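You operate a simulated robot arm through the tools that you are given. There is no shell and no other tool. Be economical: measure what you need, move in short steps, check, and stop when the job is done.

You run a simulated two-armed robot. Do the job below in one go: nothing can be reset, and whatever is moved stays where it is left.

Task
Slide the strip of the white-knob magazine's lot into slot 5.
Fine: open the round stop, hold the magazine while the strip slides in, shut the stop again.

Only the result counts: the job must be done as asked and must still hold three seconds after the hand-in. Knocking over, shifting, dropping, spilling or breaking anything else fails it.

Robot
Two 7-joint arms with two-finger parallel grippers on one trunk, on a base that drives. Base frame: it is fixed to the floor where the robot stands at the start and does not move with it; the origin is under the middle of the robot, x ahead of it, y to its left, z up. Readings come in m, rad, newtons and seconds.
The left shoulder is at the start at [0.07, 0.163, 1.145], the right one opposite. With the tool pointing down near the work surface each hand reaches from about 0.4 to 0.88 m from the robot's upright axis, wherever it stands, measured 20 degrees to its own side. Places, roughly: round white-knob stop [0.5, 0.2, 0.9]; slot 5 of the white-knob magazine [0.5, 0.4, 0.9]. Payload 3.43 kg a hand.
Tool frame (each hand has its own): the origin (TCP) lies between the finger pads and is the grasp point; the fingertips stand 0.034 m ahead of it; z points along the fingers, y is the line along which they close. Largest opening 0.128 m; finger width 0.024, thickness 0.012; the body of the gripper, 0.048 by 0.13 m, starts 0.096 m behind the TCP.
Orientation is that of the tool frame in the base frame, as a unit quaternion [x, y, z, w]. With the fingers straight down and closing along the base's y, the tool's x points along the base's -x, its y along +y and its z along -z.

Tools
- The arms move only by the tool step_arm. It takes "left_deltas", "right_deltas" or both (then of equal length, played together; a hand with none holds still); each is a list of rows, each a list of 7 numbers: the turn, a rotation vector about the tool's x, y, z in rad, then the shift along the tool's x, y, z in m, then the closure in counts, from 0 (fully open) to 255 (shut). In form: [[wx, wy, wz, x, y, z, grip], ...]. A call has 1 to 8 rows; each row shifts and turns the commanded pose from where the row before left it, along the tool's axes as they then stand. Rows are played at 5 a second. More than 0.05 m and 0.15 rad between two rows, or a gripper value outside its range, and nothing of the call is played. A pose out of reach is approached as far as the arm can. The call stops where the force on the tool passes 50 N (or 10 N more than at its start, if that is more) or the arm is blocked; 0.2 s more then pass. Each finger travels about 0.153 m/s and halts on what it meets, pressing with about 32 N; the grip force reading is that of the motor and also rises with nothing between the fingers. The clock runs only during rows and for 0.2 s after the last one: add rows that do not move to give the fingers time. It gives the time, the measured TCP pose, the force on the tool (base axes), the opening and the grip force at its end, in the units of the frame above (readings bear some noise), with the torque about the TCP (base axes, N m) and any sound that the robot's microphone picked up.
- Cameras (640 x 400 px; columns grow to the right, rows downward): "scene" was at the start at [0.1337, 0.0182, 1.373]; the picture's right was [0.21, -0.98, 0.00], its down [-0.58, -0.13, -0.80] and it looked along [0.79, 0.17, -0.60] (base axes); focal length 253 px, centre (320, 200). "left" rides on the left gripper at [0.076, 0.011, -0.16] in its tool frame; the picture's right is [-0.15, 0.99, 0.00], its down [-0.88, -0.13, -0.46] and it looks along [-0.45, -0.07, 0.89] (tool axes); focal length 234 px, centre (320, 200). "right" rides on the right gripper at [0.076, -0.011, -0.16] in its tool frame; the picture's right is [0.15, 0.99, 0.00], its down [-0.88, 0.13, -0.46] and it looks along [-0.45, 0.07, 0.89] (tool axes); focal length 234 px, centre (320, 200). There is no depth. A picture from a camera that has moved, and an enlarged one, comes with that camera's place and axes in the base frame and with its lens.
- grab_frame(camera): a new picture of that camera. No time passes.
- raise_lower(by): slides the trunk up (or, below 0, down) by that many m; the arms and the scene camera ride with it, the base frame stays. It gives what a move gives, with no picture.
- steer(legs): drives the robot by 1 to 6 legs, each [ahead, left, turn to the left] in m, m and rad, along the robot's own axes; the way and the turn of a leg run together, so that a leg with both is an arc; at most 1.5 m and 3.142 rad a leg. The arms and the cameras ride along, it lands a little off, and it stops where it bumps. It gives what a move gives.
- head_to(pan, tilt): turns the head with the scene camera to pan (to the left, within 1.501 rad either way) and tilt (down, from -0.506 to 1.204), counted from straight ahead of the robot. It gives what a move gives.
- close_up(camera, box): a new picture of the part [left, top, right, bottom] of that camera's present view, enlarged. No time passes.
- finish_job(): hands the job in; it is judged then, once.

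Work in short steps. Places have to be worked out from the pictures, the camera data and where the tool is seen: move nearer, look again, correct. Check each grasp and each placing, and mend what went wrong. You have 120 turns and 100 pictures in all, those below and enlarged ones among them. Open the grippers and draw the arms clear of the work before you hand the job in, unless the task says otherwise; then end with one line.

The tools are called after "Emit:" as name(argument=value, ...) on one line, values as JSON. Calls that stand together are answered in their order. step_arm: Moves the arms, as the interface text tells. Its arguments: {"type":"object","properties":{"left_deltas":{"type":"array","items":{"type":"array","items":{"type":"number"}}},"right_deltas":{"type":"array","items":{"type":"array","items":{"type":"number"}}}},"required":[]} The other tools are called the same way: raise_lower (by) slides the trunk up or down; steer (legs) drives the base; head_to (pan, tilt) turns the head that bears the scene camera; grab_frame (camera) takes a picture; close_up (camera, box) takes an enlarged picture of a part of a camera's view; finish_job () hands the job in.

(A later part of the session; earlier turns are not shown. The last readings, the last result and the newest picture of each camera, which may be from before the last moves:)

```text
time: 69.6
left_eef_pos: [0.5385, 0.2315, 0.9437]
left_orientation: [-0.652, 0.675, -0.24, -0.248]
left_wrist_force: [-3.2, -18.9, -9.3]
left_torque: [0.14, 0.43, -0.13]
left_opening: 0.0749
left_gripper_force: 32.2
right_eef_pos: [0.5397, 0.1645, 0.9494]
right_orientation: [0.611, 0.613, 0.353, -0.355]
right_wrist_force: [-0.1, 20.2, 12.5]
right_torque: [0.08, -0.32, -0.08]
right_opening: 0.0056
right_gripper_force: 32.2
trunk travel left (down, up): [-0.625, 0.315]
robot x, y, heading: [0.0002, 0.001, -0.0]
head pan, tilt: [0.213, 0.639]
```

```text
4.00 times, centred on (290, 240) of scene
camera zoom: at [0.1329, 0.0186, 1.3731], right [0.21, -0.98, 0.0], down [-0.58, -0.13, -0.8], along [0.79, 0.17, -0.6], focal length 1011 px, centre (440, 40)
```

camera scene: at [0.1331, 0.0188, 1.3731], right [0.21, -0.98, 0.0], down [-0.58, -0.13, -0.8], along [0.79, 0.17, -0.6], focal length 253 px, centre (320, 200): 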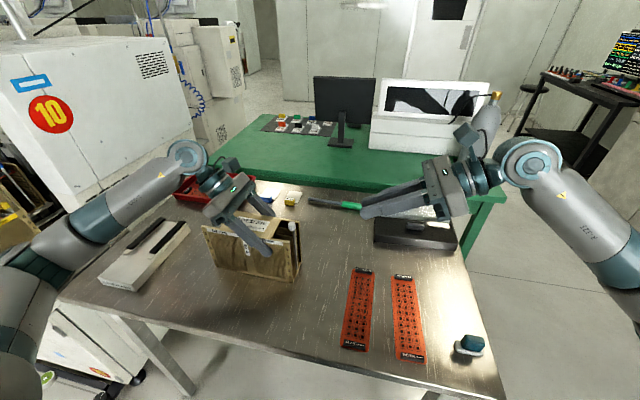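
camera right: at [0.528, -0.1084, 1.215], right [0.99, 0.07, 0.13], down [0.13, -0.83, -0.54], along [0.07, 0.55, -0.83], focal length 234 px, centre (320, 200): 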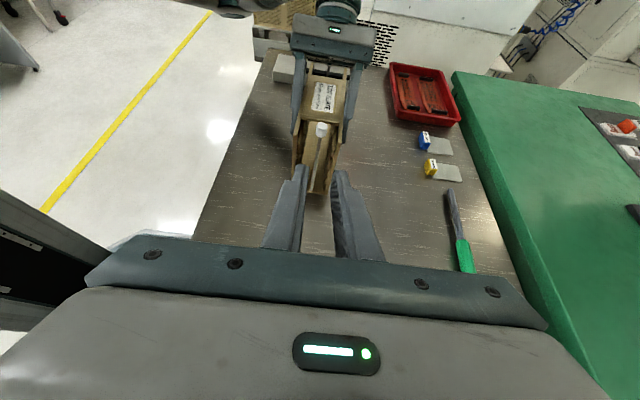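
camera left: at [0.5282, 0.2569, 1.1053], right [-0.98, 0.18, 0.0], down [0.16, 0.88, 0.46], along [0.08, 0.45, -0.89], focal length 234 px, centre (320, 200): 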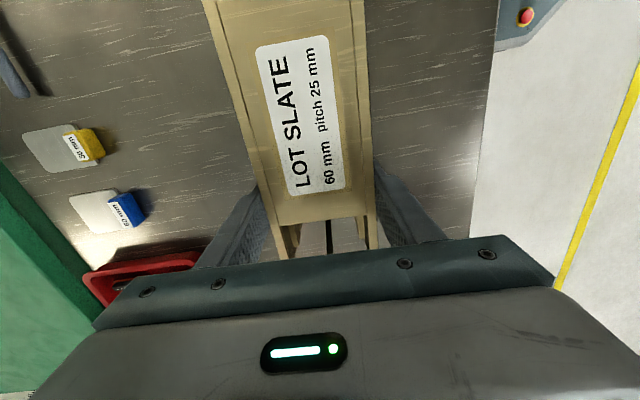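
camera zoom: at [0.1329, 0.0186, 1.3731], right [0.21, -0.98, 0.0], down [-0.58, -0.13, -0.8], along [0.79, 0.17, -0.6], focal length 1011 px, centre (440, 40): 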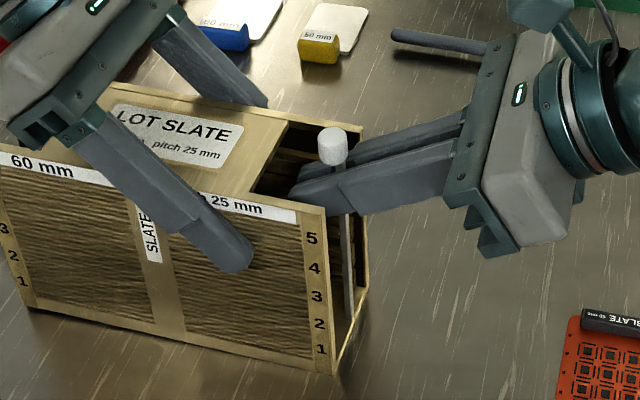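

The rod stays rigid outward too. Strategy: use the left hand to press the magazine down from above (positive support) while the right pulls the rod with the knob hooked. Relieve the right, then reposition the left over the roof with closed fingers.

Emit:
step_arm(right_deltas=[[0, 0, 0, 0.002, 0, 0.00346, 255], [0, 0, 0, 0, 0, 0, 255], [0, 0, 0, 0, 0, 0, 255]], left_deltas=[[0, 0, 0, 0, 0, 0, 160], [0, 0, 0, 0, 0, 0, 60], [0, 0, 0, 0, 0, 0, 0]])

Emit:
step_arm(left_deltas=[[0, 0, 0, 0, 0, -0.045, 0], [0, 0, 0, 0, 0, -0.045, 0], [0, 0, 0, 0, 0, -0.02, 0], [0, 0, 0, 0, 0, 0, 120], [0, 0, 0, 0, 0, 0, 200], [0, 0, 0, 0, 0, 0, 255], [0, 0, 0, 0, 0, 0, 255]])

Emit:
close_up(camera="scene", box=[180, 150, 340, 290])

```text
time: 70.4
left_eef_pos: [0.539, 0.2336, 0.9438]
left_orientation: [-0.654, 0.674, -0.239, -0.246]
left_wrist_force: [0.4, -0.3, 0.8]
left_torque: [0.0, 0.0, -0.01]
left_opening: 0.1279
left_gripper_force: 0.0
right_eef_pos: [0.5405, 0.1668, 0.9502]
right_orientation: [0.612, 0.613, 0.353, -0.354]
right_wrist_force: [1.2, -1.9, 7.9]
right_torque: [-0.93, -0.04, -0.07]
right_opening: 0.0053
right_gripper_force: 31.6
trunk travel left (down, up): [-0.625, 0.315]
robot x, y, heading: [-0.0015, 0.0009, 0.003]
head pan, tilt: [0.213, 0.639]
```

```text
time: 72.0
left_eef_pos: [0.5416, 0.3044, 1.0272]
left_orientation: [-0.654, 0.674, -0.238, -0.245]
left_wrist_force: [0.1, -0.2, -0.1]
left_torque: [0.0, 0.04, 0.03]
left_opening: 0.0
left_gripper_force: 31.8
right_eef_pos: [0.5408, 0.1664, 0.9484]
right_orientation: [0.612, 0.612, 0.354, -0.354]
right_wrist_force: [-0.5, -1.4, -1.1]
right_torque: [-0.9, -0.12, -0.05]
right_opening: 0.0051
right_gripper_force: 31.4
trunk travel left (down, up): [-0.625, 0.315]
robot x, y, heading: [0.0053, 0.0024, 0.003]
head pan, tilt: [0.213, 0.639]
```

```text
2.86 times, centred on (260, 220) of scene
camera zoom: at [0.1337, 0.0182, 1.3729], right [0.21, -0.98, 0.0], down [-0.58, -0.13, -0.8], along [0.79, 0.17, -0.6], focal length 722 px, centre (491, 143)
```

zoom: 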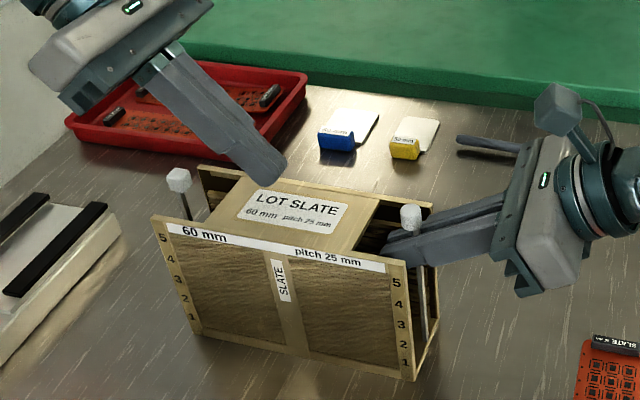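

Now move the left fingertips over the roof near its right edge and press down in small steps until about 25 N.

Emit:
step_arm(left_deltas=[[0, 0, 0, 0.0344, 0, 0.029, 255], [0, 0, 0, -0.0097, 0, 0.0115, 255], [0, 0, 0, -0.0045, 0, 0.0054, 255], [0, 0, 0, -0.0026, 0, 0.0031, 255], [0, 0, 0, -0.0026, 0, 0.0031, 255]])

```text
time: 73.2
left_eef_pos: [0.5389, 0.2597, 0.9998]
left_orientation: [-0.652, 0.675, -0.241, -0.246]
left_wrist_force: [-0.3, 2.6, 19.5]
left_torque: [-0.19, 0.01, -0.18]
left_opening: 0.0
left_gripper_force: 32.4
right_eef_pos: [0.5399, 0.1654, 0.9494]
right_orientation: [0.613, 0.611, 0.354, -0.354]
right_wrist_force: [1.2, 0.9, -10.8]
right_torque: [0.77, -0.15, 0.0]
right_opening: 0.0052
right_gripper_force: 32.4
trunk travel left (down, up): [-0.625, 0.315]
robot x, y, heading: [0.0003, 0.0009, -0.003]
head pan, tilt: [0.213, 0.639]
```

Pressing at 19 N. Press 2 mm more while pulling the rod up in 1.5 mm steps.

Emit:
step_arm(left_deltas=[[0, 0, 0, -0.0013, 0, 0.0015, 255], [0, 0, 0, -0.0013, 0, 0.0015, 255], [0, 0, 0, 0, 0, 0, 255], [0, 0, 0, 0, 0, 0, 255]], right_deltas=[[0, 0, 0, 0, 0, 0, 255], [0, 0, 0, 0.0013, 0, -0.00075, 255], [0, 0, 0, 0.0013, 0, -0.00075, 255], [0, 0, 0, 0.0013, 0, -0.00075, 255]])

Emit:
step_arm(right_deltas=[[0, 0, 0, 0.0013, 0, -0.00075, 255], [0, 0, 0, 0.0013, 0, -0.00075, 255], [0, 0, 0, 0.0013, 0, -0.00075, 255]])

Emit:
close_up(camera="scene", box=[240, 190, 340, 290])

```text
time: 73.8
left_eef_pos: [0.5394, 0.2593, 0.9988]
left_orientation: [-0.652, 0.675, -0.245, -0.245]
left_wrist_force: [-1.0, 0.6, 7.3]
left_torque: [-0.06, 0.08, -0.06]
left_opening: 0.0003
left_gripper_force: 32.0
right_eef_pos: [0.5395, 0.1666, 0.9498]
right_orientation: [0.612, 0.614, 0.351, -0.353]
right_wrist_force: [-1.5, -1.1, 5.7]
right_torque: [-0.75, -0.1, -0.02]
right_opening: 0.0052
right_gripper_force: 31.8
trunk travel left (down, up): [-0.625, 0.315]
robot x, y, heading: [0.0031, -0.0011, -0.003]
head pan, tilt: [0.213, 0.639]
stopped in row 3 (left hand): the force on the tool passed its limit (the readings are from after the stop); the commanded pose is now the measured one
```

```text
time: 74.6
left_eef_pos: [0.5405, 0.2594, 0.9998]
left_orientation: [-0.652, 0.674, -0.247, -0.246]
left_wrist_force: [-2.5, -4.3, 24.2]
left_torque: [-0.42, 0.11, 0.21]
left_opening: 0.0
left_gripper_force: 32.3
right_eef_pos: [0.5397, 0.1675, 0.9498]
right_orientation: [0.615, 0.613, 0.35, -0.352]
right_wrist_force: [1.4, 7.2, -20.4]
right_torque: [-0.13, -0.13, -0.01]
right_opening: 0.0055
right_gripper_force: 32.3
trunk travel left (down, up): [-0.625, 0.315]
robot x, y, heading: [-0.0018, 0.0015, -0.004]
head pan, tilt: [0.213, 0.639]
```

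```text
4.00 times, centred on (290, 240) of scene
camera zoom: at [0.1331, 0.0186, 1.373], right [0.21, -0.98, 0.0], down [-0.58, -0.13, -0.8], along [0.79, 0.17, -0.6], focal length 1011 px, centre (440, 40)
```

zoom: 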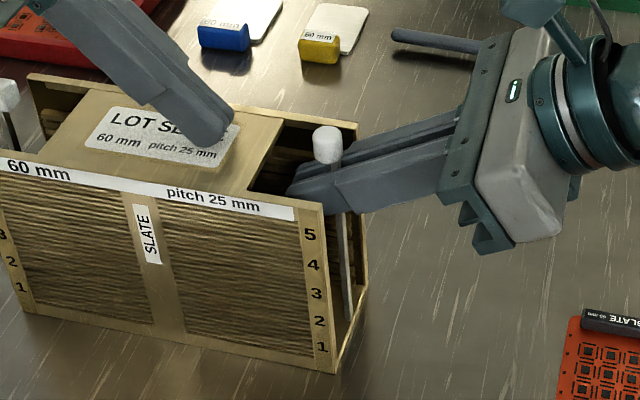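

Now the load builds without the magazine moving (20 N). Pull further.

Emit:
step_arm(right_deltas=[[0, 0, 0, 0.0013, 0, -0.00075, 255], [0, 0, 0, 0.0013, 0, -0.00075, 255], [0, 0, 0, 0.0013, 0, -0.00075, 255], [0, 0, 0, 0, 0, 0, 255]])

Emit:
close_up(camera="scene", box=[240, 190, 340, 290])

```text
time: 75.6
left_eef_pos: [0.5398, 0.2591, 1.0001]
left_orientation: [-0.652, 0.675, -0.245, -0.244]
left_wrist_force: [0.6, 3.1, 34.9]
left_torque: [-0.39, 0.0, 0.29]
left_opening: 0.0
left_gripper_force: 31.8
right_eef_pos: [0.5396, 0.1657, 0.9567]
right_orientation: [0.613, 0.613, 0.351, -0.354]
right_wrist_force: [-1.9, -3.3, -25.5]
right_torque: [-0.03, -0.23, -0.02]
right_opening: 0.005
right_gripper_force: 31.6
trunk travel left (down, up): [-0.625, 0.315]
robot x, y, heading: [-0.0027, 0.0021, 0.001]
head pan, tilt: [0.213, 0.639]
```

```text
4.00 times, centred on (290, 240) of scene
camera zoom: at [0.1326, 0.0176, 1.3732], right [0.21, -0.98, 0.0], down [-0.58, -0.13, -0.8], along [0.79, 0.17, -0.6], focal length 1011 px, centre (440, 40)
```

zoom: 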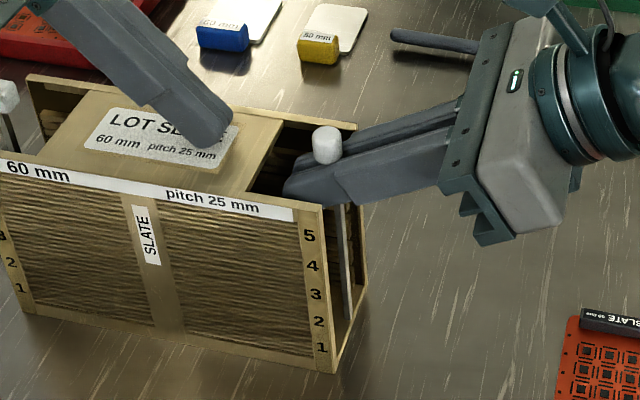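

The fingers slid up the rod to the knob underside; the magazine stays put. Pull on with the knob hooked.

Emit:
step_arm(right_deltas=[[0, 0, 0, 0.0013, 0, -0.00075, 255], [0, 0, 0, 0.0013, 0, -0.00075, 255], [0, 0, 0, 0.0013, 0, -0.00075, 255], [0, 0, 0, 0, 0, 0, 255]])

Emit:
close_up(camera="scene", box=[240, 190, 340, 290])

```text
time: 76.6
left_eef_pos: [0.5405, 0.2601, 1.0006]
left_orientation: [-0.652, 0.674, -0.247, -0.244]
left_wrist_force: [-2.6, 4.0, 47.0]
left_torque: [-0.48, 0.11, 0.23]
left_opening: 0.0002
left_gripper_force: 32.2
right_eef_pos: [0.5394, 0.1667, 0.9585]
right_orientation: [0.614, 0.614, 0.349, -0.352]
right_wrist_force: [1.1, 1.6, -38.2]
right_torque: [-0.4, -0.25, -0.04]
right_opening: 0.0052
right_gripper_force: 31.6
trunk travel left (down, up): [-0.625, 0.315]
robot x, y, heading: [-0.0034, 0.0005, -0.001]
head pan, tilt: [0.213, 0.639]
```

```text
4.00 times, centred on (290, 240) of scene
camera zoom: at [0.1326, 0.0186, 1.3731], right [0.21, -0.98, 0.0], down [-0.58, -0.13, -0.8], along [0.79, 0.17, -0.6], focal length 1011 px, centre (440, 40)
```

zoom: 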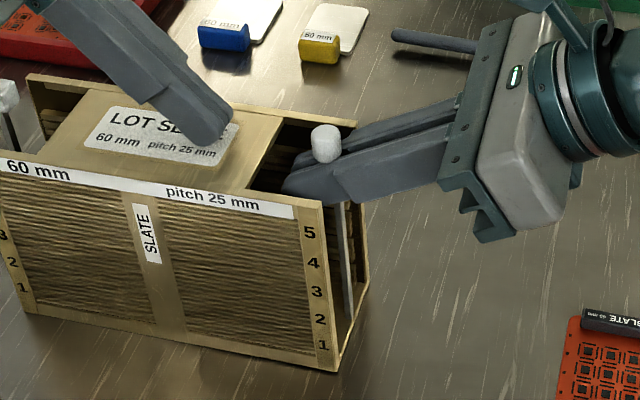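

At 38 N the pin doesn't slide, so it isn't a straight pull. A large counter-clockwise twist (well past a quarter turn) hasn't been tried; release the rod, relax the left press, and bring the right hand upright above the knob with yaw +90° to allow a >2 rad stroke.

Emit:
step_arm(right_deltas=[[0, 0, 0, -0.0069, 0, 0.004, 255], [0, 0, 0, 0, 0, 0, 215], [0, 0, 0, 0, 0, 0, 215], [0, 0, 0, -0.02, 0, -0.0346, 215], [0, 0, 0, -0.02, 0, -0.0346, 215], [0, 0, 0, 0.04, 0, -0.024, 215], [0, 0, 0, 0.04, 0, -0.024, 215], [0, -0.15, 0, 0, 0, 0, 215]], left_deltas=[[0, 0, 0, 0.0013, 0, -0.0015, 255], [0, 0, 0, 0.0013, 0, -0.0015, 255], [0, 0, 0, 0, 0, 0, 255], [0, 0, 0, 0, 0, 0, 255], [0, 0, 0, 0, 0, 0, 255], [0, 0, 0, 0, 0, 0, 255], [0, 0, 0, 0, 0, 0, 255], [0, 0, 0, 0, 0, 0, 255]])

Emit:
step_arm(right_deltas=[[0, -0.15, 0, 0, 0, 0, 195], [0, -0.15, 0, 0, 0, 0, 195], [0, -0.15, 0, 0, 0, 0, 195], [0, -0.15, 0, 0, 0, 0, 195], [0, -0.15, 0, 0, 0, 0, 195], [0, -0.15, 0, 0, 0, 0, 195], [0, 0, 0, 0, 0, 0, 190]])

```text
time: 78.4
left_eef_pos: [0.5405, 0.2605, 1.0028]
left_orientation: [-0.652, 0.675, -0.245, -0.246]
left_wrist_force: [0.2, 0.4, -0.2]
left_torque: [-0.05, 0.02, -0.01]
left_opening: 0.0
left_gripper_force: 31.7
right_eef_pos: [0.5407, 0.0866, 1.0477]
right_orientation: [0.638, 0.638, 0.303, -0.306]
right_wrist_force: [0.2, 1.5, 0.7]
right_torque: [-0.04, 0.0, 0.01]
right_opening: 0.0201
right_gripper_force: 0.2
trunk travel left (down, up): [-0.625, 0.315]
robot x, y, heading: [0.0002, 0.0002, 0.001]
head pan, tilt: [0.213, 0.639]
```

```text
time: 80.0
left_eef_pos: [0.542, 0.2584, 1.0014]
left_orientation: [-0.652, 0.675, -0.244, -0.245]
left_wrist_force: [-0.3, -1.2, -0.4]
left_torque: [-0.03, -0.04, -0.02]
left_opening: 0.0
left_gripper_force: 31.6
right_eef_pos: [0.5424, 0.0834, 1.0477]
right_orientation: [0.707, 0.707, -0.003, 0.001]
right_wrist_force: [0.4, 0.4, 0.3]
right_torque: [0.05, 0.02, -0.01]
right_opening: 0.0327
right_gripper_force: 0.2
trunk travel left (down, up): [-0.625, 0.315]
robot x, y, heading: [0.0007, 0.0014, 0.003]
head pan, tilt: [0.213, 0.639]
```

Upright with yaw +90° reached. Move over the knob, descend and grip; left re-presses lightly.

Emit:
step_arm(right_deltas=[[0, 0, 0, 0.0438, -0.0015, 0, 190], [0, 0, 0, 0.0438, -0.0015, 0, 190], [0, 0, 0, 0, 0, 0.022, 190], [0, 0, 0, 0, 0, 0.022, 190], [0, 0, 0, 0, 0, 0, 190], [0, 0, 0, 0, 0, 0, 250], [0, 0, 0, 0, 0, 0, 250]], left_deltas=[[0, 0, 0, 0, 0, 0, 255], [0, 0, 0, -0.0015, 0, 0.0018, 255], [0, 0, 0, -0.0015, 0, 0.0018, 255], [0, 0, 0, 0, 0, 0, 255], [0, 0, 0, 0, 0, 0, 255], [0, 0, 0, 0, 0, 0, 255], [0, 0, 0, 0, 0, 0, 255]])

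Emit:
close_up(camera="right", box=[270, 80, 400, 220])

```text
time: 81.6
left_eef_pos: [0.5404, 0.2581, 0.9995]
left_orientation: [-0.652, 0.675, -0.246, -0.244]
left_wrist_force: [1.4, 0.7, 27.4]
left_torque: [-0.33, -0.01, -0.26]
left_opening: 0.0
left_gripper_force: 31.8
right_eef_pos: [0.5375, 0.172, 1.0046]
right_orientation: [0.706, 0.708, -0.001, 0.002]
right_wrist_force: [4.4, 3.3, -0.2]
right_torque: [0.05, -0.17, -0.01]
right_opening: 0.0163
right_gripper_force: 32.4
trunk travel left (down, up): [-0.625, 0.315]
robot x, y, heading: [0.0012, 0.0004, -0.002]
head pan, tilt: [0.213, 0.639]
```

```text
2.86 times, centred on (335, 150) of right
camera zoom: at [0.5253, 0.2494, 1.1629], right [0.99, 0.15, 0.0], down [0.13, -0.88, 0.46], along [0.07, -0.45, -0.89], focal length 669 px, centre (277, 343)
```

zoom: 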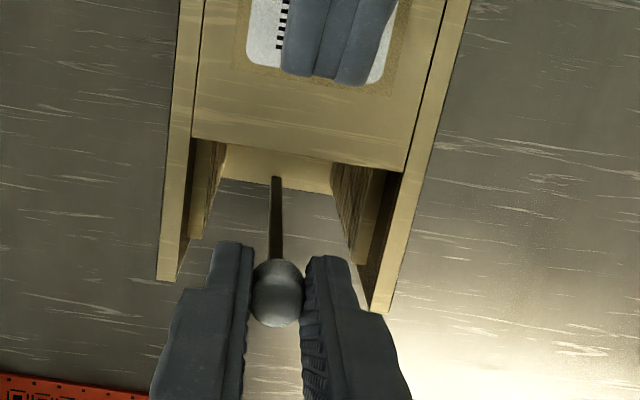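

Gripped. Turn counter-clockwise 1.2 rad, then more, watching torque and sound.

Emit:
step_arm(right_deltas=[[0, 0, -0.15, 0, 0, 0, 250], [0, 0, -0.15, 0, 0, 0, 250], [0, 0, -0.15, 0, 0, 0, 250], [0, 0, -0.15, 0, 0, 0, 250], [0, 0, -0.15, 0, 0, 0, 250], [0, 0, -0.15, 0, 0, 0, 250], [0, 0, -0.15, 0, 0, 0, 250], [0, 0, -0.15, 0, 0, 0, 250]])

Emit:
step_arm(right_deltas=[[0, 0, -0.15, 0, 0, 0, 250], [0, 0, -0.15, 0, 0, 0, 250], [0, 0, -0.15, 0, 0, 0, 250], [0, 0, -0.15, 0, 0, 0, 250], [0, 0, -0.15, 0, 0, 0, 250], [0, 0, -0.15, 0, 0, 0, 250], [0, 0, 0, 0, 0, -0.002, 250], [0, 0, 0, 0, 0, -0.002, 250]])

Emit:
close_up(camera="scene", box=[240, 190, 340, 290])

```text
time: 83.4
left_eef_pos: [0.5391, 0.2591, 0.9988]
left_orientation: [-0.652, 0.675, -0.246, -0.244]
left_wrist_force: [11.3, 5.5, 33.9]
left_torque: [-0.29, -0.31, 0.23]
left_opening: 0.0
left_gripper_force: 32.0
right_eef_pos: [0.5369, 0.1712, 1.0035]
right_orientation: [0.183, 0.983, -0.002, 0.0]
right_wrist_force: [-0.7, -1.8, 1.8]
right_torque: [-0.03, 0.1, -0.15]
right_opening: 0.016
right_gripper_force: 32.2
trunk travel left (down, up): [-0.625, 0.315]
robot x, y, heading: [0.001, 0.0005, -0.004]
head pan, tilt: [0.213, 0.639]
```

```text
time: 85.2
left_eef_pos: [0.5399, 0.2589, 0.999]
left_orientation: [-0.652, 0.674, -0.245, -0.244]
left_wrist_force: [-2.8, 12.1, 38.0]
left_torque: [-0.09, 0.11, 0.04]
left_opening: 0.0004
left_gripper_force: 32.6
right_eef_pos: [0.5354, 0.1699, 1.0073]
right_orientation: [-0.262, 0.965, -0.002, -0.002]
right_wrist_force: [2.2, -20.2, -14.7]
right_torque: [-0.67, 0.12, -0.1]
right_opening: 0.0163
right_gripper_force: 32.0
trunk travel left (down, up): [-0.625, 0.315]
robot x, y, heading: [0.0011, -0.0005, -0.001]
head pan, tilt: [0.213, 0.639]
```

```text
4.00 times, centred on (290, 240) of scene
camera zoom: at [0.1317, 0.0161, 1.3731], right [0.21, -0.98, 0.0], down [-0.58, -0.12, -0.8], along [0.79, 0.17, -0.59], focal length 1011 px, centre (440, 40)
```

zoom: 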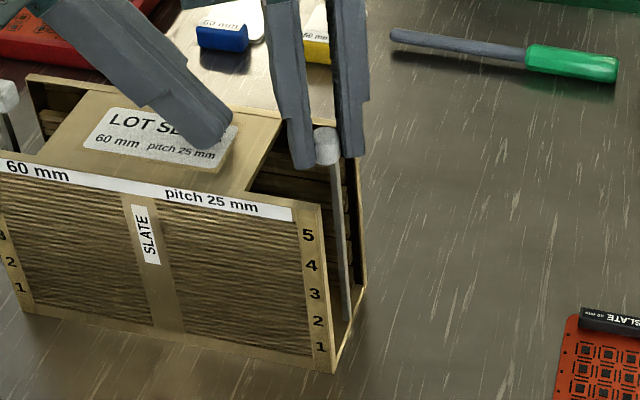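

Still locked after 2.1 rad counter-clockwise. Now a full clockwise stroke of 2.1 rad from here, then a lift test.

Emit:
step_arm(right_deltas=[[0, 0, 0, 0, 0, 0.004, 250], [0, 0, 0, 0, 0, 0, 200], [0, 0, 0, 0, 0, 0, 250], [0, 0, 0.15, 0, 0, 0, 250], [0, 0, 0.15, 0, 0, 0, 250], [0, 0, 0.15, 0, 0, 0, 250], [0, 0, 0.15, 0, 0, 0, 250], [0, 0, 0.15, 0, 0, 0, 250]])

Emit:
step_arm(right_deltas=[[0, 0, 0.15, 0, 0, 0, 250], [0, 0, 0.15, 0, 0, 0, 250], [0, 0, 0.15, 0, 0, 0, 250], [0, 0, 0.15, 0, 0, 0, 250], [0, 0, 0.15, 0, 0, 0, 250], [0, 0, 0.15, 0, 0, 0, 250], [0, 0, 0.15, 0, 0, 0, 250], [0, 0, 0.15, 0, 0, 0, 250]])

Emit:
step_arm(right_deltas=[[0, 0, 0.15, 0, 0, 0, 250], [0, 0, 0, 0, 0, -0.002, 250], [0, 0, 0, 0, 0, -0.002, 250], [0, 0, 0, 0, 0, -0.002, 250]])

```text
time: 87.0
left_eef_pos: [0.539, 0.2583, 0.9999]
left_orientation: [-0.653, 0.674, -0.245, -0.244]
left_wrist_force: [6.8, -3.8, 32.1]
left_torque: [-0.54, -0.2, -0.22]
left_opening: 0.0
left_gripper_force: 31.6
right_eef_pos: [0.5351, 0.1723, 1.005]
right_orientation: [0.11, 0.994, -0.002, 0.0]
right_wrist_force: [-0.8, 3.1, 4.7]
right_torque: [0.11, 0.02, 0.13]
right_opening: 0.0159
right_gripper_force: 32.0
trunk travel left (down, up): [-0.625, 0.315]
robot x, y, heading: [-0.0015, 0.0006, -0.0]
head pan, tilt: [0.213, 0.639]
```

```text
time: 88.8
left_eef_pos: [0.5396, 0.2579, 0.9993]
left_orientation: [-0.652, 0.674, -0.246, -0.245]
left_wrist_force: [-4.5, -7.1, 37.5]
left_torque: [-0.75, 0.19, -0.37]
left_opening: 0.0001
left_gripper_force: 32.2
right_eef_pos: [0.5365, 0.1709, 1.0038]
right_orientation: [0.654, 0.757, -0.002, 0.001]
right_wrist_force: [13.5, 6.6, 0.6]
right_torque: [0.08, -0.49, 0.11]
right_opening: 0.0161
right_gripper_force: 32.0
trunk travel left (down, up): [-0.625, 0.315]
robot x, y, heading: [-0.0024, 0.0027, 0.002]
head pan, tilt: [0.213, 0.639]
```

```text
time: 89.8
left_eef_pos: [0.5393, 0.2574, 1.0004]
left_orientation: [-0.651, 0.675, -0.245, -0.246]
left_wrist_force: [-11.3, -1.6, 40.8]
left_torque: [-0.59, 0.38, -0.44]
left_opening: 0.0
left_gripper_force: 32.1
right_eef_pos: [0.5369, 0.1703, 1.009]
right_orientation: [0.707, 0.707, -0.003, 0.002]
right_wrist_force: [10.6, -2.8, -15.2]
right_torque: [-0.12, -0.3, 0.02]
right_opening: 0.0159
right_gripper_force: 31.6
trunk travel left (down, up): [-0.625, 0.315]
robot x, y, heading: [-0.0017, -0.0005, -0.002]
head pan, tilt: [0.213, 0.639]
```

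Locked in this state too. To test an outward swing with real force, I can use the gripper itself: closed fingers dropped between knob and roof edge (35 mm gap), then opened, which pushes knob and roof apart without moving the magazine. Release and reorient.

Emit:
step_arm(right_deltas=[[0, 0, 0, 0, 0, 0.006, 250], [0, 0, 0, 0, 0, 0, 190], [0, 0, 0, 0, 0, -0.045, 190], [0, 0, -0.143, 0, 0, 0, 220], [0, 0, -0.143, 0, 0, 0, 255], [0, 0, -0.143, 0, 0, 0, 255], [0, 0, -0.143, 0, 0, 0, 255], [0, 0, -0.143, 0, 0, 0, 255]])

Emit:
step_arm(right_deltas=[[0, 0, -0.143, 0, 0, 0, 255], [0, 0, -0.143, 0, 0, 0, 255], [0, 0, -0.143, 0, 0, 0, 255], [0, 0, -0.143, 0, 0, 0, 255], [0, 0, -0.143, 0, 0, 0, 255], [0, 0, -0.143, 0, 0, 0, 255], [0, 0, 0, -0.002, 0.026, 0, 255], [0, 0, 0, 0, 0, 0, 255]])

Emit:
close_up(camera="right", box=[270, 80, 430, 220])

```text
time: 91.6
left_eef_pos: [0.5392, 0.2575, 0.9986]
left_orientation: [-0.652, 0.674, -0.245, -0.244]
left_wrist_force: [0.5, -4.6, 32.4]
left_torque: [-0.54, -0.02, 0.19]
left_opening: 0.0001
left_gripper_force: 32.5
right_eef_pos: [0.5348, 0.1697, 1.0501]
right_orientation: [0.414, 0.91, -0.002, 0.002]
right_wrist_force: [-0.7, 0.0, 0.6]
right_torque: [0.03, -0.02, 0.0]
right_opening: 0.0
right_gripper_force: 31.9
trunk travel left (down, up): [-0.625, 0.315]
robot x, y, heading: [0.0014, -0.0019, 0.0]
head pan, tilt: [0.213, 0.639]
```

```text
time: 93.4
left_eef_pos: [0.5382, 0.2583, 0.9996]
left_orientation: [-0.651, 0.675, -0.245, -0.245]
left_wrist_force: [1.4, -3.1, 31.5]
left_torque: [-0.5, -0.01, -0.3]
left_opening: 0.0
left_gripper_force: 31.6
right_eef_pos: [0.5381, 0.1974, 1.0498]
right_orientation: [-0.002, 1.0, -0.002, 0.0]
right_wrist_force: [0.0, -0.8, 0.4]
right_torque: [0.02, 0.01, 0.01]
right_opening: 0.0
right_gripper_force: 31.9
trunk travel left (down, up): [-0.625, 0.315]
robot x, y, heading: [0.0014, 0.0037, -0.001]
head pan, tilt: [0.213, 0.639]
```

```text
2.86 times, centred on (350, 150) of right
camera zoom: at [0.4617, 0.1877, 1.2095], right [-0.15, 0.99, 0.0], down [0.88, 0.13, 0.46], along [0.45, 0.07, -0.89], focal length 669 px, centre (234, 343)
```

zoom: 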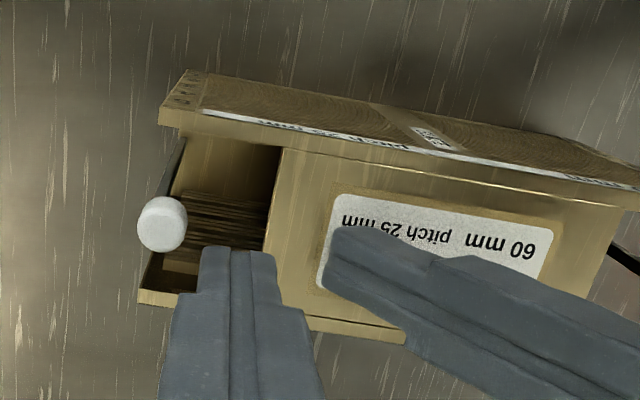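

Gap is about y 0.179–0.212. Centre the closed fingers there, lower so the tips sit between knob and roof edge, then open gently.

Emit:
step_arm(right_deltas=[[0, 0, 0, 0, -0.0012, 0.02, 255], [0, 0, 0, 0, 0, 0.02, 255], [0, 0, 0, 0, 0, 0.02, 255], [0, 0, 0, 0, 0, 0.004, 255], [0, 0, 0, 0, 0, 0, 240], [0, 0, 0, 0, 0, 0, 215], [0, 0, 0, 0, 0, 0, 190], [0, 0, 0, 0, 0, 0, 190]])

Emit:
close_up(camera="right", box=[270, 80, 430, 220])

Emit:
close_up(camera="scene", box=[240, 190, 340, 290])

```text
time: 95.2
left_eef_pos: [0.5399, 0.2585, 0.9998]
left_orientation: [-0.652, 0.675, -0.244, -0.244]
left_wrist_force: [3.2, 6.7, 30.7]
left_torque: [-0.19, -0.13, -0.23]
left_opening: 0.0
left_gripper_force: 32.8
right_eef_pos: [0.5384, 0.1956, 0.9867]
right_orientation: [-0.001, 1.0, -0.003, -0.001]
right_wrist_force: [-4.0, -11.9, 3.1]
right_torque: [-0.39, 0.04, -0.24]
right_opening: 0.0072
right_gripper_force: 0.0
trunk travel left (down, up): [-0.625, 0.315]
robot x, y, heading: [0.0011, 0.0007, 0.002]
head pan, tilt: [0.213, 0.639]
```

```text
2.86 times, centred on (350, 150) of right
camera zoom: at [0.4617, 0.1849, 1.1452], right [-0.15, 0.99, 0.0], down [0.88, 0.13, 0.46], along [0.45, 0.06, -0.89], focal length 669 px, centre (234, 343)
```

zoom: 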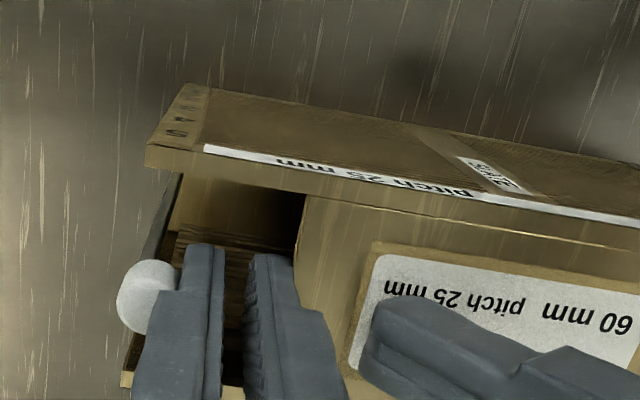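

```text
4.00 times, centred on (290, 240) of scene
camera zoom: at [0.1304, 0.0161, 1.3734], right [0.21, -0.98, 0.0], down [-0.58, -0.12, -0.8], along [0.79, 0.17, -0.59], focal length 1011 px, centre (440, 40)
```

zoom: 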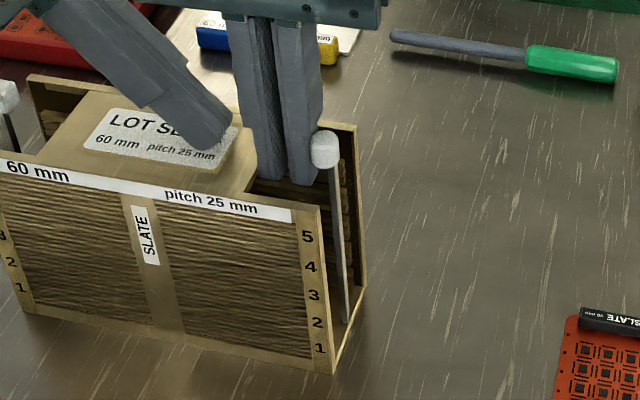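

The knob doesn't yield outward even to the opening force. Next: twist while keeping a mild upward preload, so any release angle shows up as a rise. Withdraw and reorient to yaw +90°.

Emit:
step_arm(right_deltas=[[0, 0, 0, 0, 0, 0, 255], [0, 0, 0, 0, 0, -0.045, 255], [0, 0, 0, 0, 0, -0.02, 255], [0, 0, 0, 0.001, -0.026, 0, 190], [0, 0, 0.143, 0, 0, 0, 190], [0, 0, 0.143, 0, 0, 0, 190], [0, 0, 0.143, 0, 0, 0, 190], [0, 0, 0.143, 0, 0, 0, 190]])

Emit:
step_arm(right_deltas=[[0, 0, 0.143, 0, 0, 0, 190], [0, 0, 0.143, 0, 0, 0, 190], [0, 0, 0.143, 0, 0, 0, 190], [0, 0, 0.143, 0, 0, 0, 190], [0, 0, 0.143, 0, 0, 0, 190], [0, 0, 0.143, 0, 0, 0, 190], [0, 0, 0.143, 0, 0, 0, 190], [0, 0, 0, 0, 0, 0, 190]])

Emit:
close_up(camera="right", box=[270, 80, 400, 220])

```text
time: 97.0
left_eef_pos: [0.5391, 0.2578, 0.9986]
left_orientation: [-0.652, 0.675, -0.245, -0.245]
left_wrist_force: [1.5, -1.7, 32.2]
left_torque: [-0.48, 0.03, 0.12]
left_opening: 0.0001
left_gripper_force: 32.1
right_eef_pos: [0.5361, 0.1697, 1.0505]
right_orientation: [0.281, 0.96, -0.002, 0.001]
right_wrist_force: [-0.7, 0.1, -0.2]
right_torque: [-0.02, -0.01, -0.04]
right_opening: 0.0326
right_gripper_force: 0.1
trunk travel left (down, up): [-0.625, 0.315]
robot x, y, heading: [0.0021, -0.0011, -0.0]
head pan, tilt: [0.213, 0.639]
```

```text
time: 98.8
left_eef_pos: [0.5393, 0.2582, 0.9997]
left_orientation: [-0.652, 0.675, -0.245, -0.244]
left_wrist_force: [0.2, -2.3, 32.8]
left_torque: [-0.53, 0.0, -0.05]
left_opening: 0.0001
left_gripper_force: 32.5
right_eef_pos: [0.5357, 0.17, 1.0504]
right_orientation: [0.707, 0.707, -0.002, 0.002]
right_wrist_force: [0.5, -0.1, -0.1]
right_torque: [-0.02, -0.02, 0.01]
right_opening: 0.0327
right_gripper_force: 0.0
trunk travel left (down, up): [-0.625, 0.315]
robot x, y, heading: [-0.0013, 0.0017, 0.0]
head pan, tilt: [0.213, 0.639]
```

```text
2.86 times, centred on (335, 150) of right
camera zoom: at [0.525, 0.2477, 1.2098], right [0.99, 0.15, 0.0], down [0.13, -0.88, 0.46], along [0.07, -0.45, -0.89], focal length 669 px, centre (277, 343)
```

zoom: 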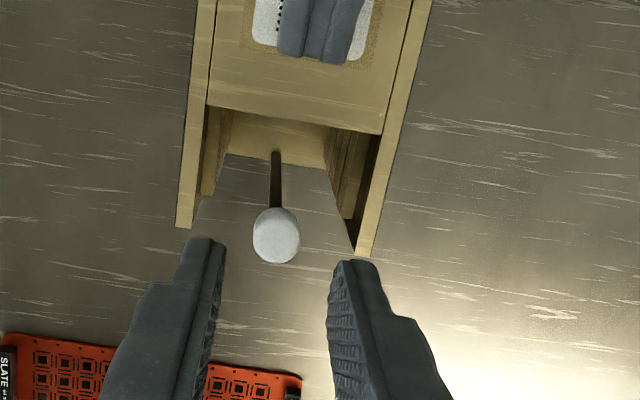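

Descend, grip, preload upward 3 mm, and twist counter-clockwise through 2.1 rad.

Emit:
step_arm(right_deltas=[[0, 0, 0, 0.002, 0, 0.023, 190], [0, 0, 0, 0, 0, 0.023, 190], [0, 0, 0, 0, 0, 0, 190], [0, 0, 0, 0, 0, 0, 250], [0, 0, 0, 0, 0, 0, 250], [0, 0, 0, 0, 0, -0.003, 250], [0, 0, -0.15, 0, 0, 0, 250], [0, 0, -0.15, 0, 0, 0, 250]])

Emit:
step_arm(right_deltas=[[0, 0, -0.15, 0, 0, 0, 250], [0, 0, -0.15, 0, 0, 0, 250], [0, 0, -0.15, 0, 0, 0, 250], [0, 0, -0.15, 0, 0, 0, 250], [0, 0, -0.15, 0, 0, 0, 250], [0, 0, -0.15, 0, 0, 0, 250]])

Emit:
step_arm(right_deltas=[[0, 0, -0.15, 0, 0, 0, 250], [0, 0, -0.15, 0, 0, 0, 250], [0, 0, -0.15, 0, 0, 0, 250], [0, 0, -0.15, 0, 0, 0, 250], [0, 0, -0.15, 0, 0, 0, 250], [0, 0, -0.15, 0, 0, 0, 250]])

Emit:
close_up(camera="right", box=[270, 80, 430, 220])

```text
time: 100.6
left_eef_pos: [0.5382, 0.2583, 0.9996]
left_orientation: [-0.651, 0.675, -0.245, -0.245]
left_wrist_force: [-2.7, -1.8, 35.2]
left_torque: [-0.55, 0.13, -0.16]
left_opening: 0.0001
left_gripper_force: 31.8
right_eef_pos: [0.5364, 0.1717, 1.0075]
right_orientation: [0.592, 0.806, -0.002, 0.001]
right_wrist_force: [-1.6, -0.5, -5.4]
right_torque: [0.04, 0.11, -0.07]
right_opening: 0.0157
right_gripper_force: 32.5
trunk travel left (down, up): [-0.625, 0.315]
robot x, y, heading: [0.0032, -0.0026, 0.002]
head pan, tilt: [0.213, 0.639]
```

```text
time: 102.0
left_eef_pos: [0.5381, 0.2585, 0.9993]
left_orientation: [-0.652, 0.675, -0.244, -0.244]
left_wrist_force: [2.9, -0.5, 30.0]
left_torque: [-0.41, -0.12, -0.23]
left_opening: 0.0
left_gripper_force: 31.8
right_eef_pos: [0.5349, 0.1724, 1.0081]
right_orientation: [0.184, 0.983, -0.002, 0.001]
right_wrist_force: [-0.6, -1.4, 8.0]
right_torque: [-0.06, 0.06, -0.14]
right_opening: 0.0159
right_gripper_force: 31.8
trunk travel left (down, up): [-0.625, 0.315]
robot x, y, heading: [0.0019, 0.0003, 0.002]
head pan, tilt: [0.213, 0.639]
```

```text
time: 103.4
left_eef_pos: [0.5393, 0.2584, 0.9992]
left_orientation: [-0.652, 0.675, -0.244, -0.243]
left_wrist_force: [0.0, 4.8, 31.5]
left_torque: [-0.26, 0.0, 0.34]
left_opening: 0.0
left_gripper_force: 32.0
right_eef_pos: [0.537, 0.1719, 1.0079]
right_orientation: [-0.262, 0.965, -0.001, -0.001]
right_wrist_force: [-0.2, -8.5, 2.2]
right_torque: [-0.24, -0.06, -0.12]
right_opening: 0.016
right_gripper_force: 32.0
trunk travel left (down, up): [-0.625, 0.315]
robot x, y, heading: [0.0005, 0.0021, 0.002]
head pan, tilt: [0.213, 0.639]
```

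```text
2.86 times, centred on (350, 150) of right
camera zoom: at [0.4769, 0.1249, 1.1671], right [-0.63, 0.78, 0.0], down [0.69, 0.56, 0.45], along [0.36, 0.28, -0.89], focal length 669 px, centre (234, 343)
```

zoom: 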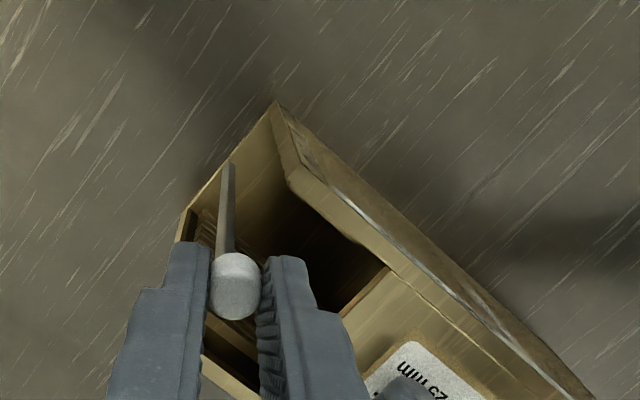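

Useful: with −5 N preload the z force swung to +8 N during the counter-clockwise turn — as though the knob screws upward. I'll ratchet: open, turn back, regrip, turn counter-clockwise again, and compare knob height.

Emit:
step_arm(right_deltas=[[0, 0, 0, 0, 0, 0, 190], [0, 0, 0.15, 0, 0, 0, 190], [0, 0, 0.15, 0, 0, 0, 190], [0, 0, 0.15, 0, 0, 0, 190], [0, 0, 0.15, 0, 0, 0, 190], [0, 0, 0.15, 0, 0, 0, 190], [0, 0, 0.15, 0, 0, 0, 190], [0, 0, 0.15, 0, 0, 0, 190]])

Emit:
step_arm(right_deltas=[[0, 0, 0.15, 0, 0, 0, 190], [0, 0, 0.15, 0, 0, 0, 190], [0, 0, 0.15, 0, 0, 0, 190], [0, 0, 0.15, 0, 0, 0, 190], [0, 0, 0.15, 0, 0, 0, 190], [0, 0, 0.15, 0, 0, 0, 190], [0, 0, 0.15, 0, 0, 0, 250], [0, 0, 0, 0, 0, 0, 250]])

Emit:
step_arm(right_deltas=[[0, 0, -0.15, 0, 0, 0, 250], [0, 0, -0.15, 0, 0, 0, 250], [0, 0, -0.15, 0, 0, 0, 250], [0, 0, -0.15, 0, 0, 0, 250], [0, 0, -0.15, 0, 0, 0, 250], [0, 0, -0.15, 0, 0, 0, 250], [0, 0, -0.15, 0, 0, 0, 250]])

Emit:
step_arm(right_deltas=[[0, 0, -0.15, 0, 0, 0, 250], [0, 0, -0.15, 0, 0, 0, 250], [0, 0, -0.15, 0, 0, 0, 250], [0, 0, -0.15, 0, 0, 0, 250], [0, 0, -0.15, 0, 0, 0, 250], [0, 0, -0.15, 0, 0, 0, 250], [0, 0, -0.15, 0, 0, 0, 250]])

Emit:
close_up(camera="scene", box=[240, 190, 340, 290])

```text
time: 105.2
left_eef_pos: [0.538, 0.2585, 0.9992]
left_orientation: [-0.652, 0.674, -0.245, -0.245]
left_wrist_force: [0.7, -1.8, 32.6]
left_torque: [-0.47, -0.02, -0.24]
left_opening: 0.0
left_gripper_force: 31.9
right_eef_pos: [0.5362, 0.1724, 1.0077]
right_orientation: [0.258, 0.966, -0.002, 0.001]
right_wrist_force: [-0.1, 0.5, -0.5]
right_torque: [0.01, 0.03, 0.02]
right_opening: 0.0325
right_gripper_force: 0.2
trunk travel left (down, up): [-0.625, 0.315]
robot x, y, heading: [-0.0005, 0.0015, -0.002]
head pan, tilt: [0.213, 0.639]
```

```text
time: 107.0
left_eef_pos: [0.5386, 0.259, 1.0001]
left_orientation: [-0.652, 0.674, -0.246, -0.244]
left_wrist_force: [0.7, -2.1, 33.0]
left_torque: [-0.48, 0.0, 0.02]
left_opening: 0.0002
left_gripper_force: 32.6
right_eef_pos: [0.5376, 0.1719, 1.0072]
right_orientation: [0.708, 0.707, -0.002, 0.001]
right_wrist_force: [-0.6, 0.1, 2.0]
right_torque: [-0.01, -0.01, -0.06]
right_opening: 0.0156
right_gripper_force: 31.9
trunk travel left (down, up): [-0.625, 0.315]
robot x, y, heading: [0.0033, -0.0002, -0.0]
head pan, tilt: [0.213, 0.639]
```

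```text
time: 108.6
left_eef_pos: [0.5405, 0.2594, 0.9995]
left_orientation: [-0.652, 0.675, -0.245, -0.244]
left_wrist_force: [2.0, -0.1, 31.6]
left_torque: [-0.47, -0.06, 0.08]
left_opening: 0.0002
left_gripper_force: 31.4
right_eef_pos: [0.5357, 0.1727, 1.0074]
right_orientation: [0.257, 0.966, -0.001, -0.001]
right_wrist_force: [-0.4, -1.8, 2.7]
right_torque: [-0.02, 0.1, -0.14]
right_opening: 0.0163
right_gripper_force: 32.6
trunk travel left (down, up): [-0.625, 0.315]
robot x, y, heading: [-0.0011, 0.0046, -0.003]
head pan, tilt: [0.213, 0.639]
```

```text
time: 110.2
left_eef_pos: [0.5388, 0.258, 0.9998]
left_orientation: [-0.652, 0.675, -0.245, -0.244]
left_wrist_force: [0.5, 5.4, 33.5]
left_torque: [-0.22, -0.03, -0.04]
left_opening: 0.0
left_gripper_force: 31.7
right_eef_pos: [0.5367, 0.1708, 1.0078]
right_orientation: [-0.261, 0.965, -0.003, -0.001]
right_wrist_force: [1.1, -9.3, 2.4]
right_torque: [-0.29, -0.05, -0.13]
right_opening: 0.0158
right_gripper_force: 31.4
trunk travel left (down, up): [-0.625, 0.315]
robot x, y, heading: [0.0029, -0.0004, 0.001]
head pan, tilt: [0.213, 0.639]
```

```text
4.00 times, centred on (290, 240) of scene
camera zoom: at [0.1306, 0.0164, 1.3734], right [0.21, -0.98, 0.0], down [-0.58, -0.12, -0.8], along [0.79, 0.17, -0.59], focal length 1011 px, centre (440, 40)
```

zoom: 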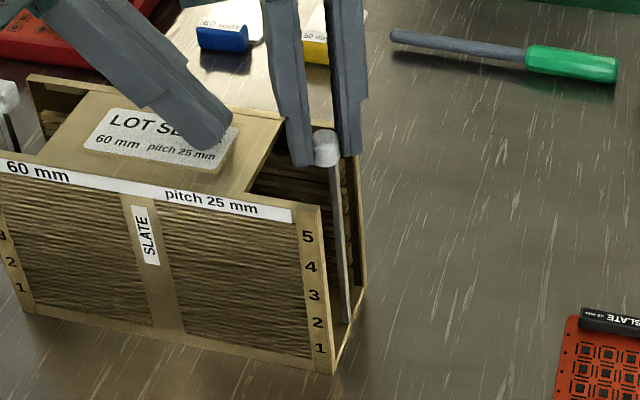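

No rise after >4 rad, so not a screw. The sideways (x) direction was only tested weakly while the magazine yawed; test it properly now with the left hand pressing near the mouth.

Emit:
step_arm(right_deltas=[[0, 0, 0, 0, 0, 0, 190], [0, 0, 0.133, 0, 0, 0, 190], [0, 0, 0.133, 0, 0, 0, 190], [0, 0, 0.133, 0, 0, 0, 190], [0, 0, 0.133, 0, 0, 0, 190], [0, 0, 0, 0, 0, 0.003, 190], [0, 0, 0, 0, 0, 0, 250], [0, 0, 0, 0, 0, 0, 250]])

Emit:
step_arm(right_deltas=[[0, 0, 0, -0.003, 0, 0, 250], [0, 0, 0, -0.003, 0, 0, 250], [0, 0, 0, -0.003, 0, 0, 250], [0, 0, 0, -0.002, 0, 0, 250]])

Emit:
step_arm(right_deltas=[[0, 0, 0, 0.004, 0, 0, 250], [0, 0, 0, 0.004, 0, 0, 250], [0, 0, 0, 0.005, 0, 0, 250], [0, 0, 0, 0.004, 0, 0, 250], [0, 0, 0, 0.003, 0, 0, 250]])

Emit:
close_up(camera="right", box=[270, 80, 430, 220])

```text
time: 112.0
left_eef_pos: [0.5385, 0.2594, 0.9996]
left_orientation: [-0.651, 0.675, -0.244, -0.245]
left_wrist_force: [1.1, 4.6, 32.5]
left_torque: [-0.29, -0.06, -0.36]
left_opening: 0.0
left_gripper_force: 31.9
right_eef_pos: [0.5364, 0.1704, 1.0039]
right_orientation: [0.002, 1.0, -0.003, 0.0]
right_wrist_force: [-0.1, -5.9, 1.6]
right_torque: [-0.17, 0.17, -0.02]
right_opening: 0.0157
right_gripper_force: 31.8
trunk travel left (down, up): [-0.625, 0.315]
robot x, y, heading: [0.0021, 0.0029, 0.0]
head pan, tilt: [0.213, 0.639]
```

```text
time: 113.0
left_eef_pos: [0.5389, 0.2582, 0.9994]
left_orientation: [-0.652, 0.675, -0.244, -0.244]
left_wrist_force: [1.7, 6.9, 30.6]
left_torque: [-0.17, -0.06, -0.16]
left_opening: 0.0
left_gripper_force: 31.8
right_eef_pos: [0.5473, 0.1714, 1.0039]
right_orientation: [0.002, 1.0, -0.002, -0.001]
right_wrist_force: [-1.7, -10.9, 4.0]
right_torque: [-0.29, 0.2, 0.02]
right_opening: 0.016
right_gripper_force: 32.5
trunk travel left (down, up): [-0.625, 0.315]
robot x, y, heading: [0.0023, -0.0004, 0.005]
head pan, tilt: [0.213, 0.639]
```

```text
time: 114.2
left_eef_pos: [0.5379, 0.2566, 0.9995]
left_orientation: [-0.651, 0.675, -0.245, -0.246]
left_wrist_force: [-12.0, 1.3, 35.3]
left_torque: [-0.37, 0.41, -0.19]
left_opening: 0.0
left_gripper_force: 31.8
right_eef_pos: [0.5298, 0.1727, 1.0055]
right_orientation: [0.002, 1.0, 0.0, 0.0]
right_wrist_force: [19.1, -5.1, 4.6]
right_torque: [-0.16, -0.86, 0.04]
right_opening: 0.0158
right_gripper_force: 32.2
trunk travel left (down, up): [-0.625, 0.315]
robot x, y, heading: [0.0026, 0.0032, 0.0]
head pan, tilt: [0.213, 0.639]
```

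```text
2.86 times, centred on (350, 150) of right
camera zoom: at [0.4528, 0.162, 1.1641], right [-0.14, 0.99, 0.0], down [0.88, 0.13, 0.46], along [0.45, 0.06, -0.89], focal length 669 px, centre (234, 343)
```

zoom: 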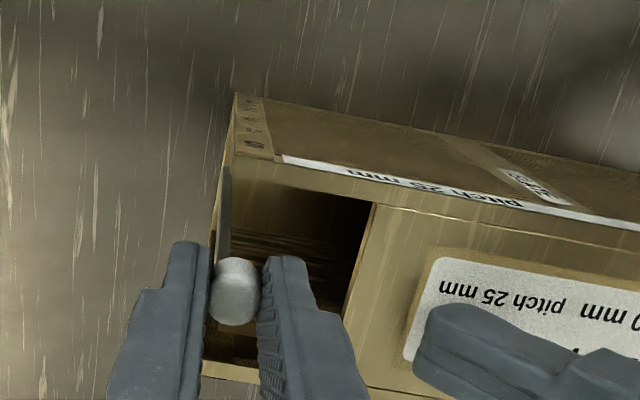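

Found it: toward +x the knob moved 11 mm with hardly any force, toward −x it is rigid. The stop swings sideways over the back wall. Return to upright, regrip on the upper half of the knob (to clear the wall top), and swing along the arc.

Emit:
step_arm(right_deltas=[[0, 0, 0, -0.0065, 0, 0, 250], [0, 0, 0, 0, 0, 0, 200], [0, 0, 0, 0, -0.001, -0.0075, 200], [0, 0, 0, 0, 0, 0, 250], [0, 0, 0, 0, 0, 0, 250], [0, 0, 0, -0.0209, 0, 0.0015, 250], [0, 0, 0, 0, 0, 0, 250]])

Emit:
close_up(camera="right", box=[270, 80, 430, 220])

Emit:
close_up(camera="scene", box=[240, 190, 340, 290])

```text
time: 115.8
left_eef_pos: [0.5389, 0.2577, 0.9992]
left_orientation: [-0.652, 0.675, -0.244, -0.244]
left_wrist_force: [0.6, -8.6, 27.2]
left_torque: [-0.64, 0.0, -0.17]
left_opening: 0.0005
left_gripper_force: 31.9
right_eef_pos: [0.5544, 0.1695, 1.0115]
right_orientation: [0.001, 1.0, -0.001, 0.0]
right_wrist_force: [0.2, 1.2, 7.9]
right_torque: [0.04, 0.79, -0.01]
right_opening: 0.0154
right_gripper_force: 32.0
trunk travel left (down, up): [-0.625, 0.315]
robot x, y, heading: [0.0006, -0.0008, -0.0]
head pan, tilt: [0.213, 0.639]
```

```text
2.86 times, centred on (350, 150) of right
camera zoom: at [0.4787, 0.1606, 1.1713], right [-0.14, 0.99, 0.0], down [0.88, 0.13, 0.46], along [0.45, 0.06, -0.89], focal length 669 px, centre (234, 343)
```

zoom: 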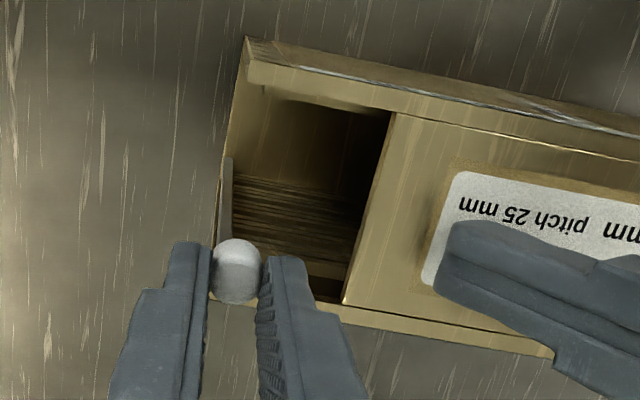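

```text
4.00 times, centred on (290, 240) of scene
camera zoom: at [0.1303, 0.016, 1.3736], right [0.21, -0.98, 0.0], down [-0.58, -0.12, -0.8], along [0.79, 0.17, -0.59], focal length 1011 px, centre (440, 40)
```

zoom: 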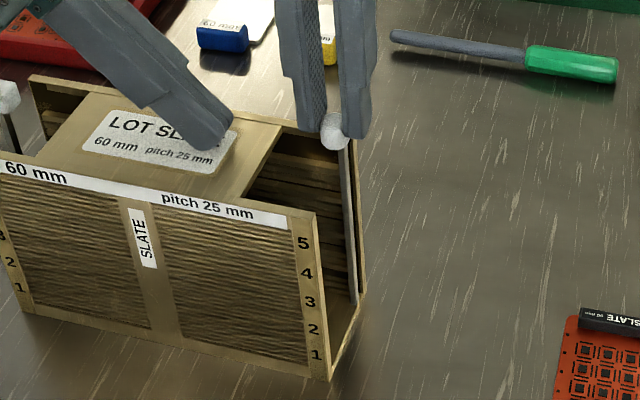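

The rod's foot moved along with the knob: the stop slides sideways in +x as a whole. Continue straight along +x (undoing the small z drop), in short steps.

Emit:
step_arm(right_deltas=[[0, 0, 0, 0, 0, -0.0015, 250], [0, 0, 0, -0.005, 0, 0, 250], [0, 0, 0, -0.005, 0, 0, 250], [0, 0, 0, -0.005, 0, 0, 250], [0, 0, 0, 0, 0, 0, 250]])

Emit:
close_up(camera="scene", box=[240, 190, 340, 290])

```text
time: 117.0
left_eef_pos: [0.5404, 0.2583, 1.0004]
left_orientation: [-0.653, 0.674, -0.245, -0.243]
left_wrist_force: [6.7, -0.8, 28.2]
left_torque: [-0.37, -0.19, 0.41]
left_opening: 0.0002
left_gripper_force: 31.8
right_eef_pos: [0.5695, 0.1711, 1.0128]
right_orientation: [0.0, 1.0, -0.002, 0.0]
right_wrist_force: [-10.2, -7.7, 0.7]
right_torque: [-0.26, -0.09, 0.11]
right_opening: 0.0155
right_gripper_force: 32.2
trunk travel left (down, up): [-0.625, 0.315]
robot x, y, heading: [0.004, -0.0018, 0.003]
head pan, tilt: [0.213, 0.639]
```

```text
4.00 times, centred on (290, 240) of scene
camera zoom: at [0.1307, 0.016, 1.3734], right [0.21, -0.98, 0.0], down [-0.58, -0.12, -0.8], along [0.79, 0.17, -0.59], focal length 1011 px, centre (440, 40)
```

zoom: 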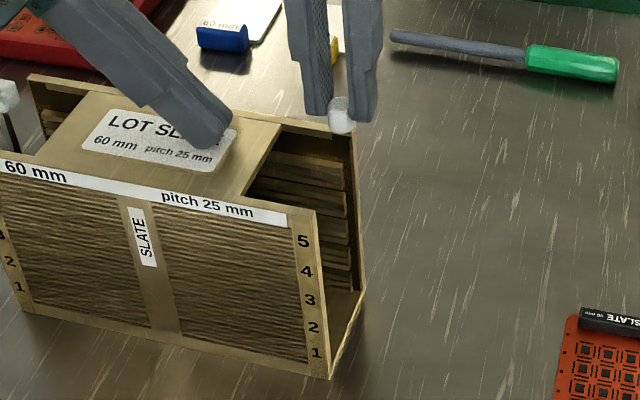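

The rod has moved to the back wall, mouth looks clear. −10 N now; push a little further to find the end of travel.

Emit:
step_arm(right_deltas=[[0, 0, 0, -0.003, 0, 0, 250], [0, 0, 0, -0.003, 0, 0, 250], [0, 0, 0, -0.002, 0, 0, 250], [0, 0, 0, 0, 0, 0, 250]])

Emit:
close_up(camera="right", box=[270, 80, 430, 220])

```text
time: 118.0
left_eef_pos: [0.5395, 0.2591, 1.0002]
left_orientation: [-0.652, 0.675, -0.246, -0.245]
left_wrist_force: [10.5, 0.5, 28.5]
left_torque: [-0.38, -0.32, 0.19]
left_opening: 0.0001
left_gripper_force: 31.8
right_eef_pos: [0.5768, 0.1724, 1.0122]
right_orientation: [0.001, 1.0, -0.002, -0.001]
right_wrist_force: [-13.9, 0.4, -0.2]
right_torque: [0.05, 0.94, 0.05]
right_opening: 0.0154
right_gripper_force: 31.3
trunk travel left (down, up): [-0.625, 0.315]
robot x, y, heading: [-0.0008, 0.0024, -0.003]
head pan, tilt: [0.213, 0.639]
```

```text
2.86 times, centred on (350, 150) of right
camera zoom: at [0.5009, 0.1627, 1.1718], right [-0.14, 0.99, 0.0], down [0.88, 0.13, 0.45], along [0.45, 0.06, -0.89], focal length 669 px, centre (234, 343)
```

zoom: 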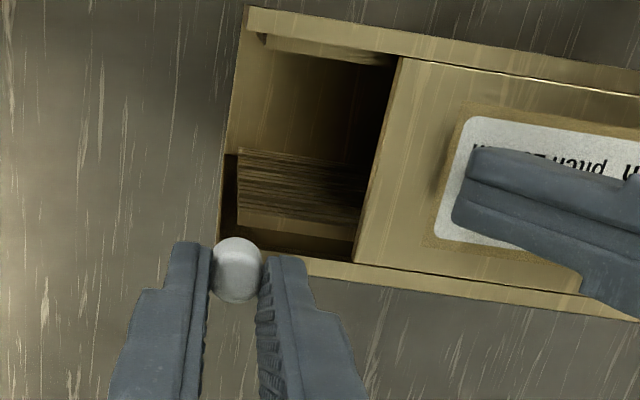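

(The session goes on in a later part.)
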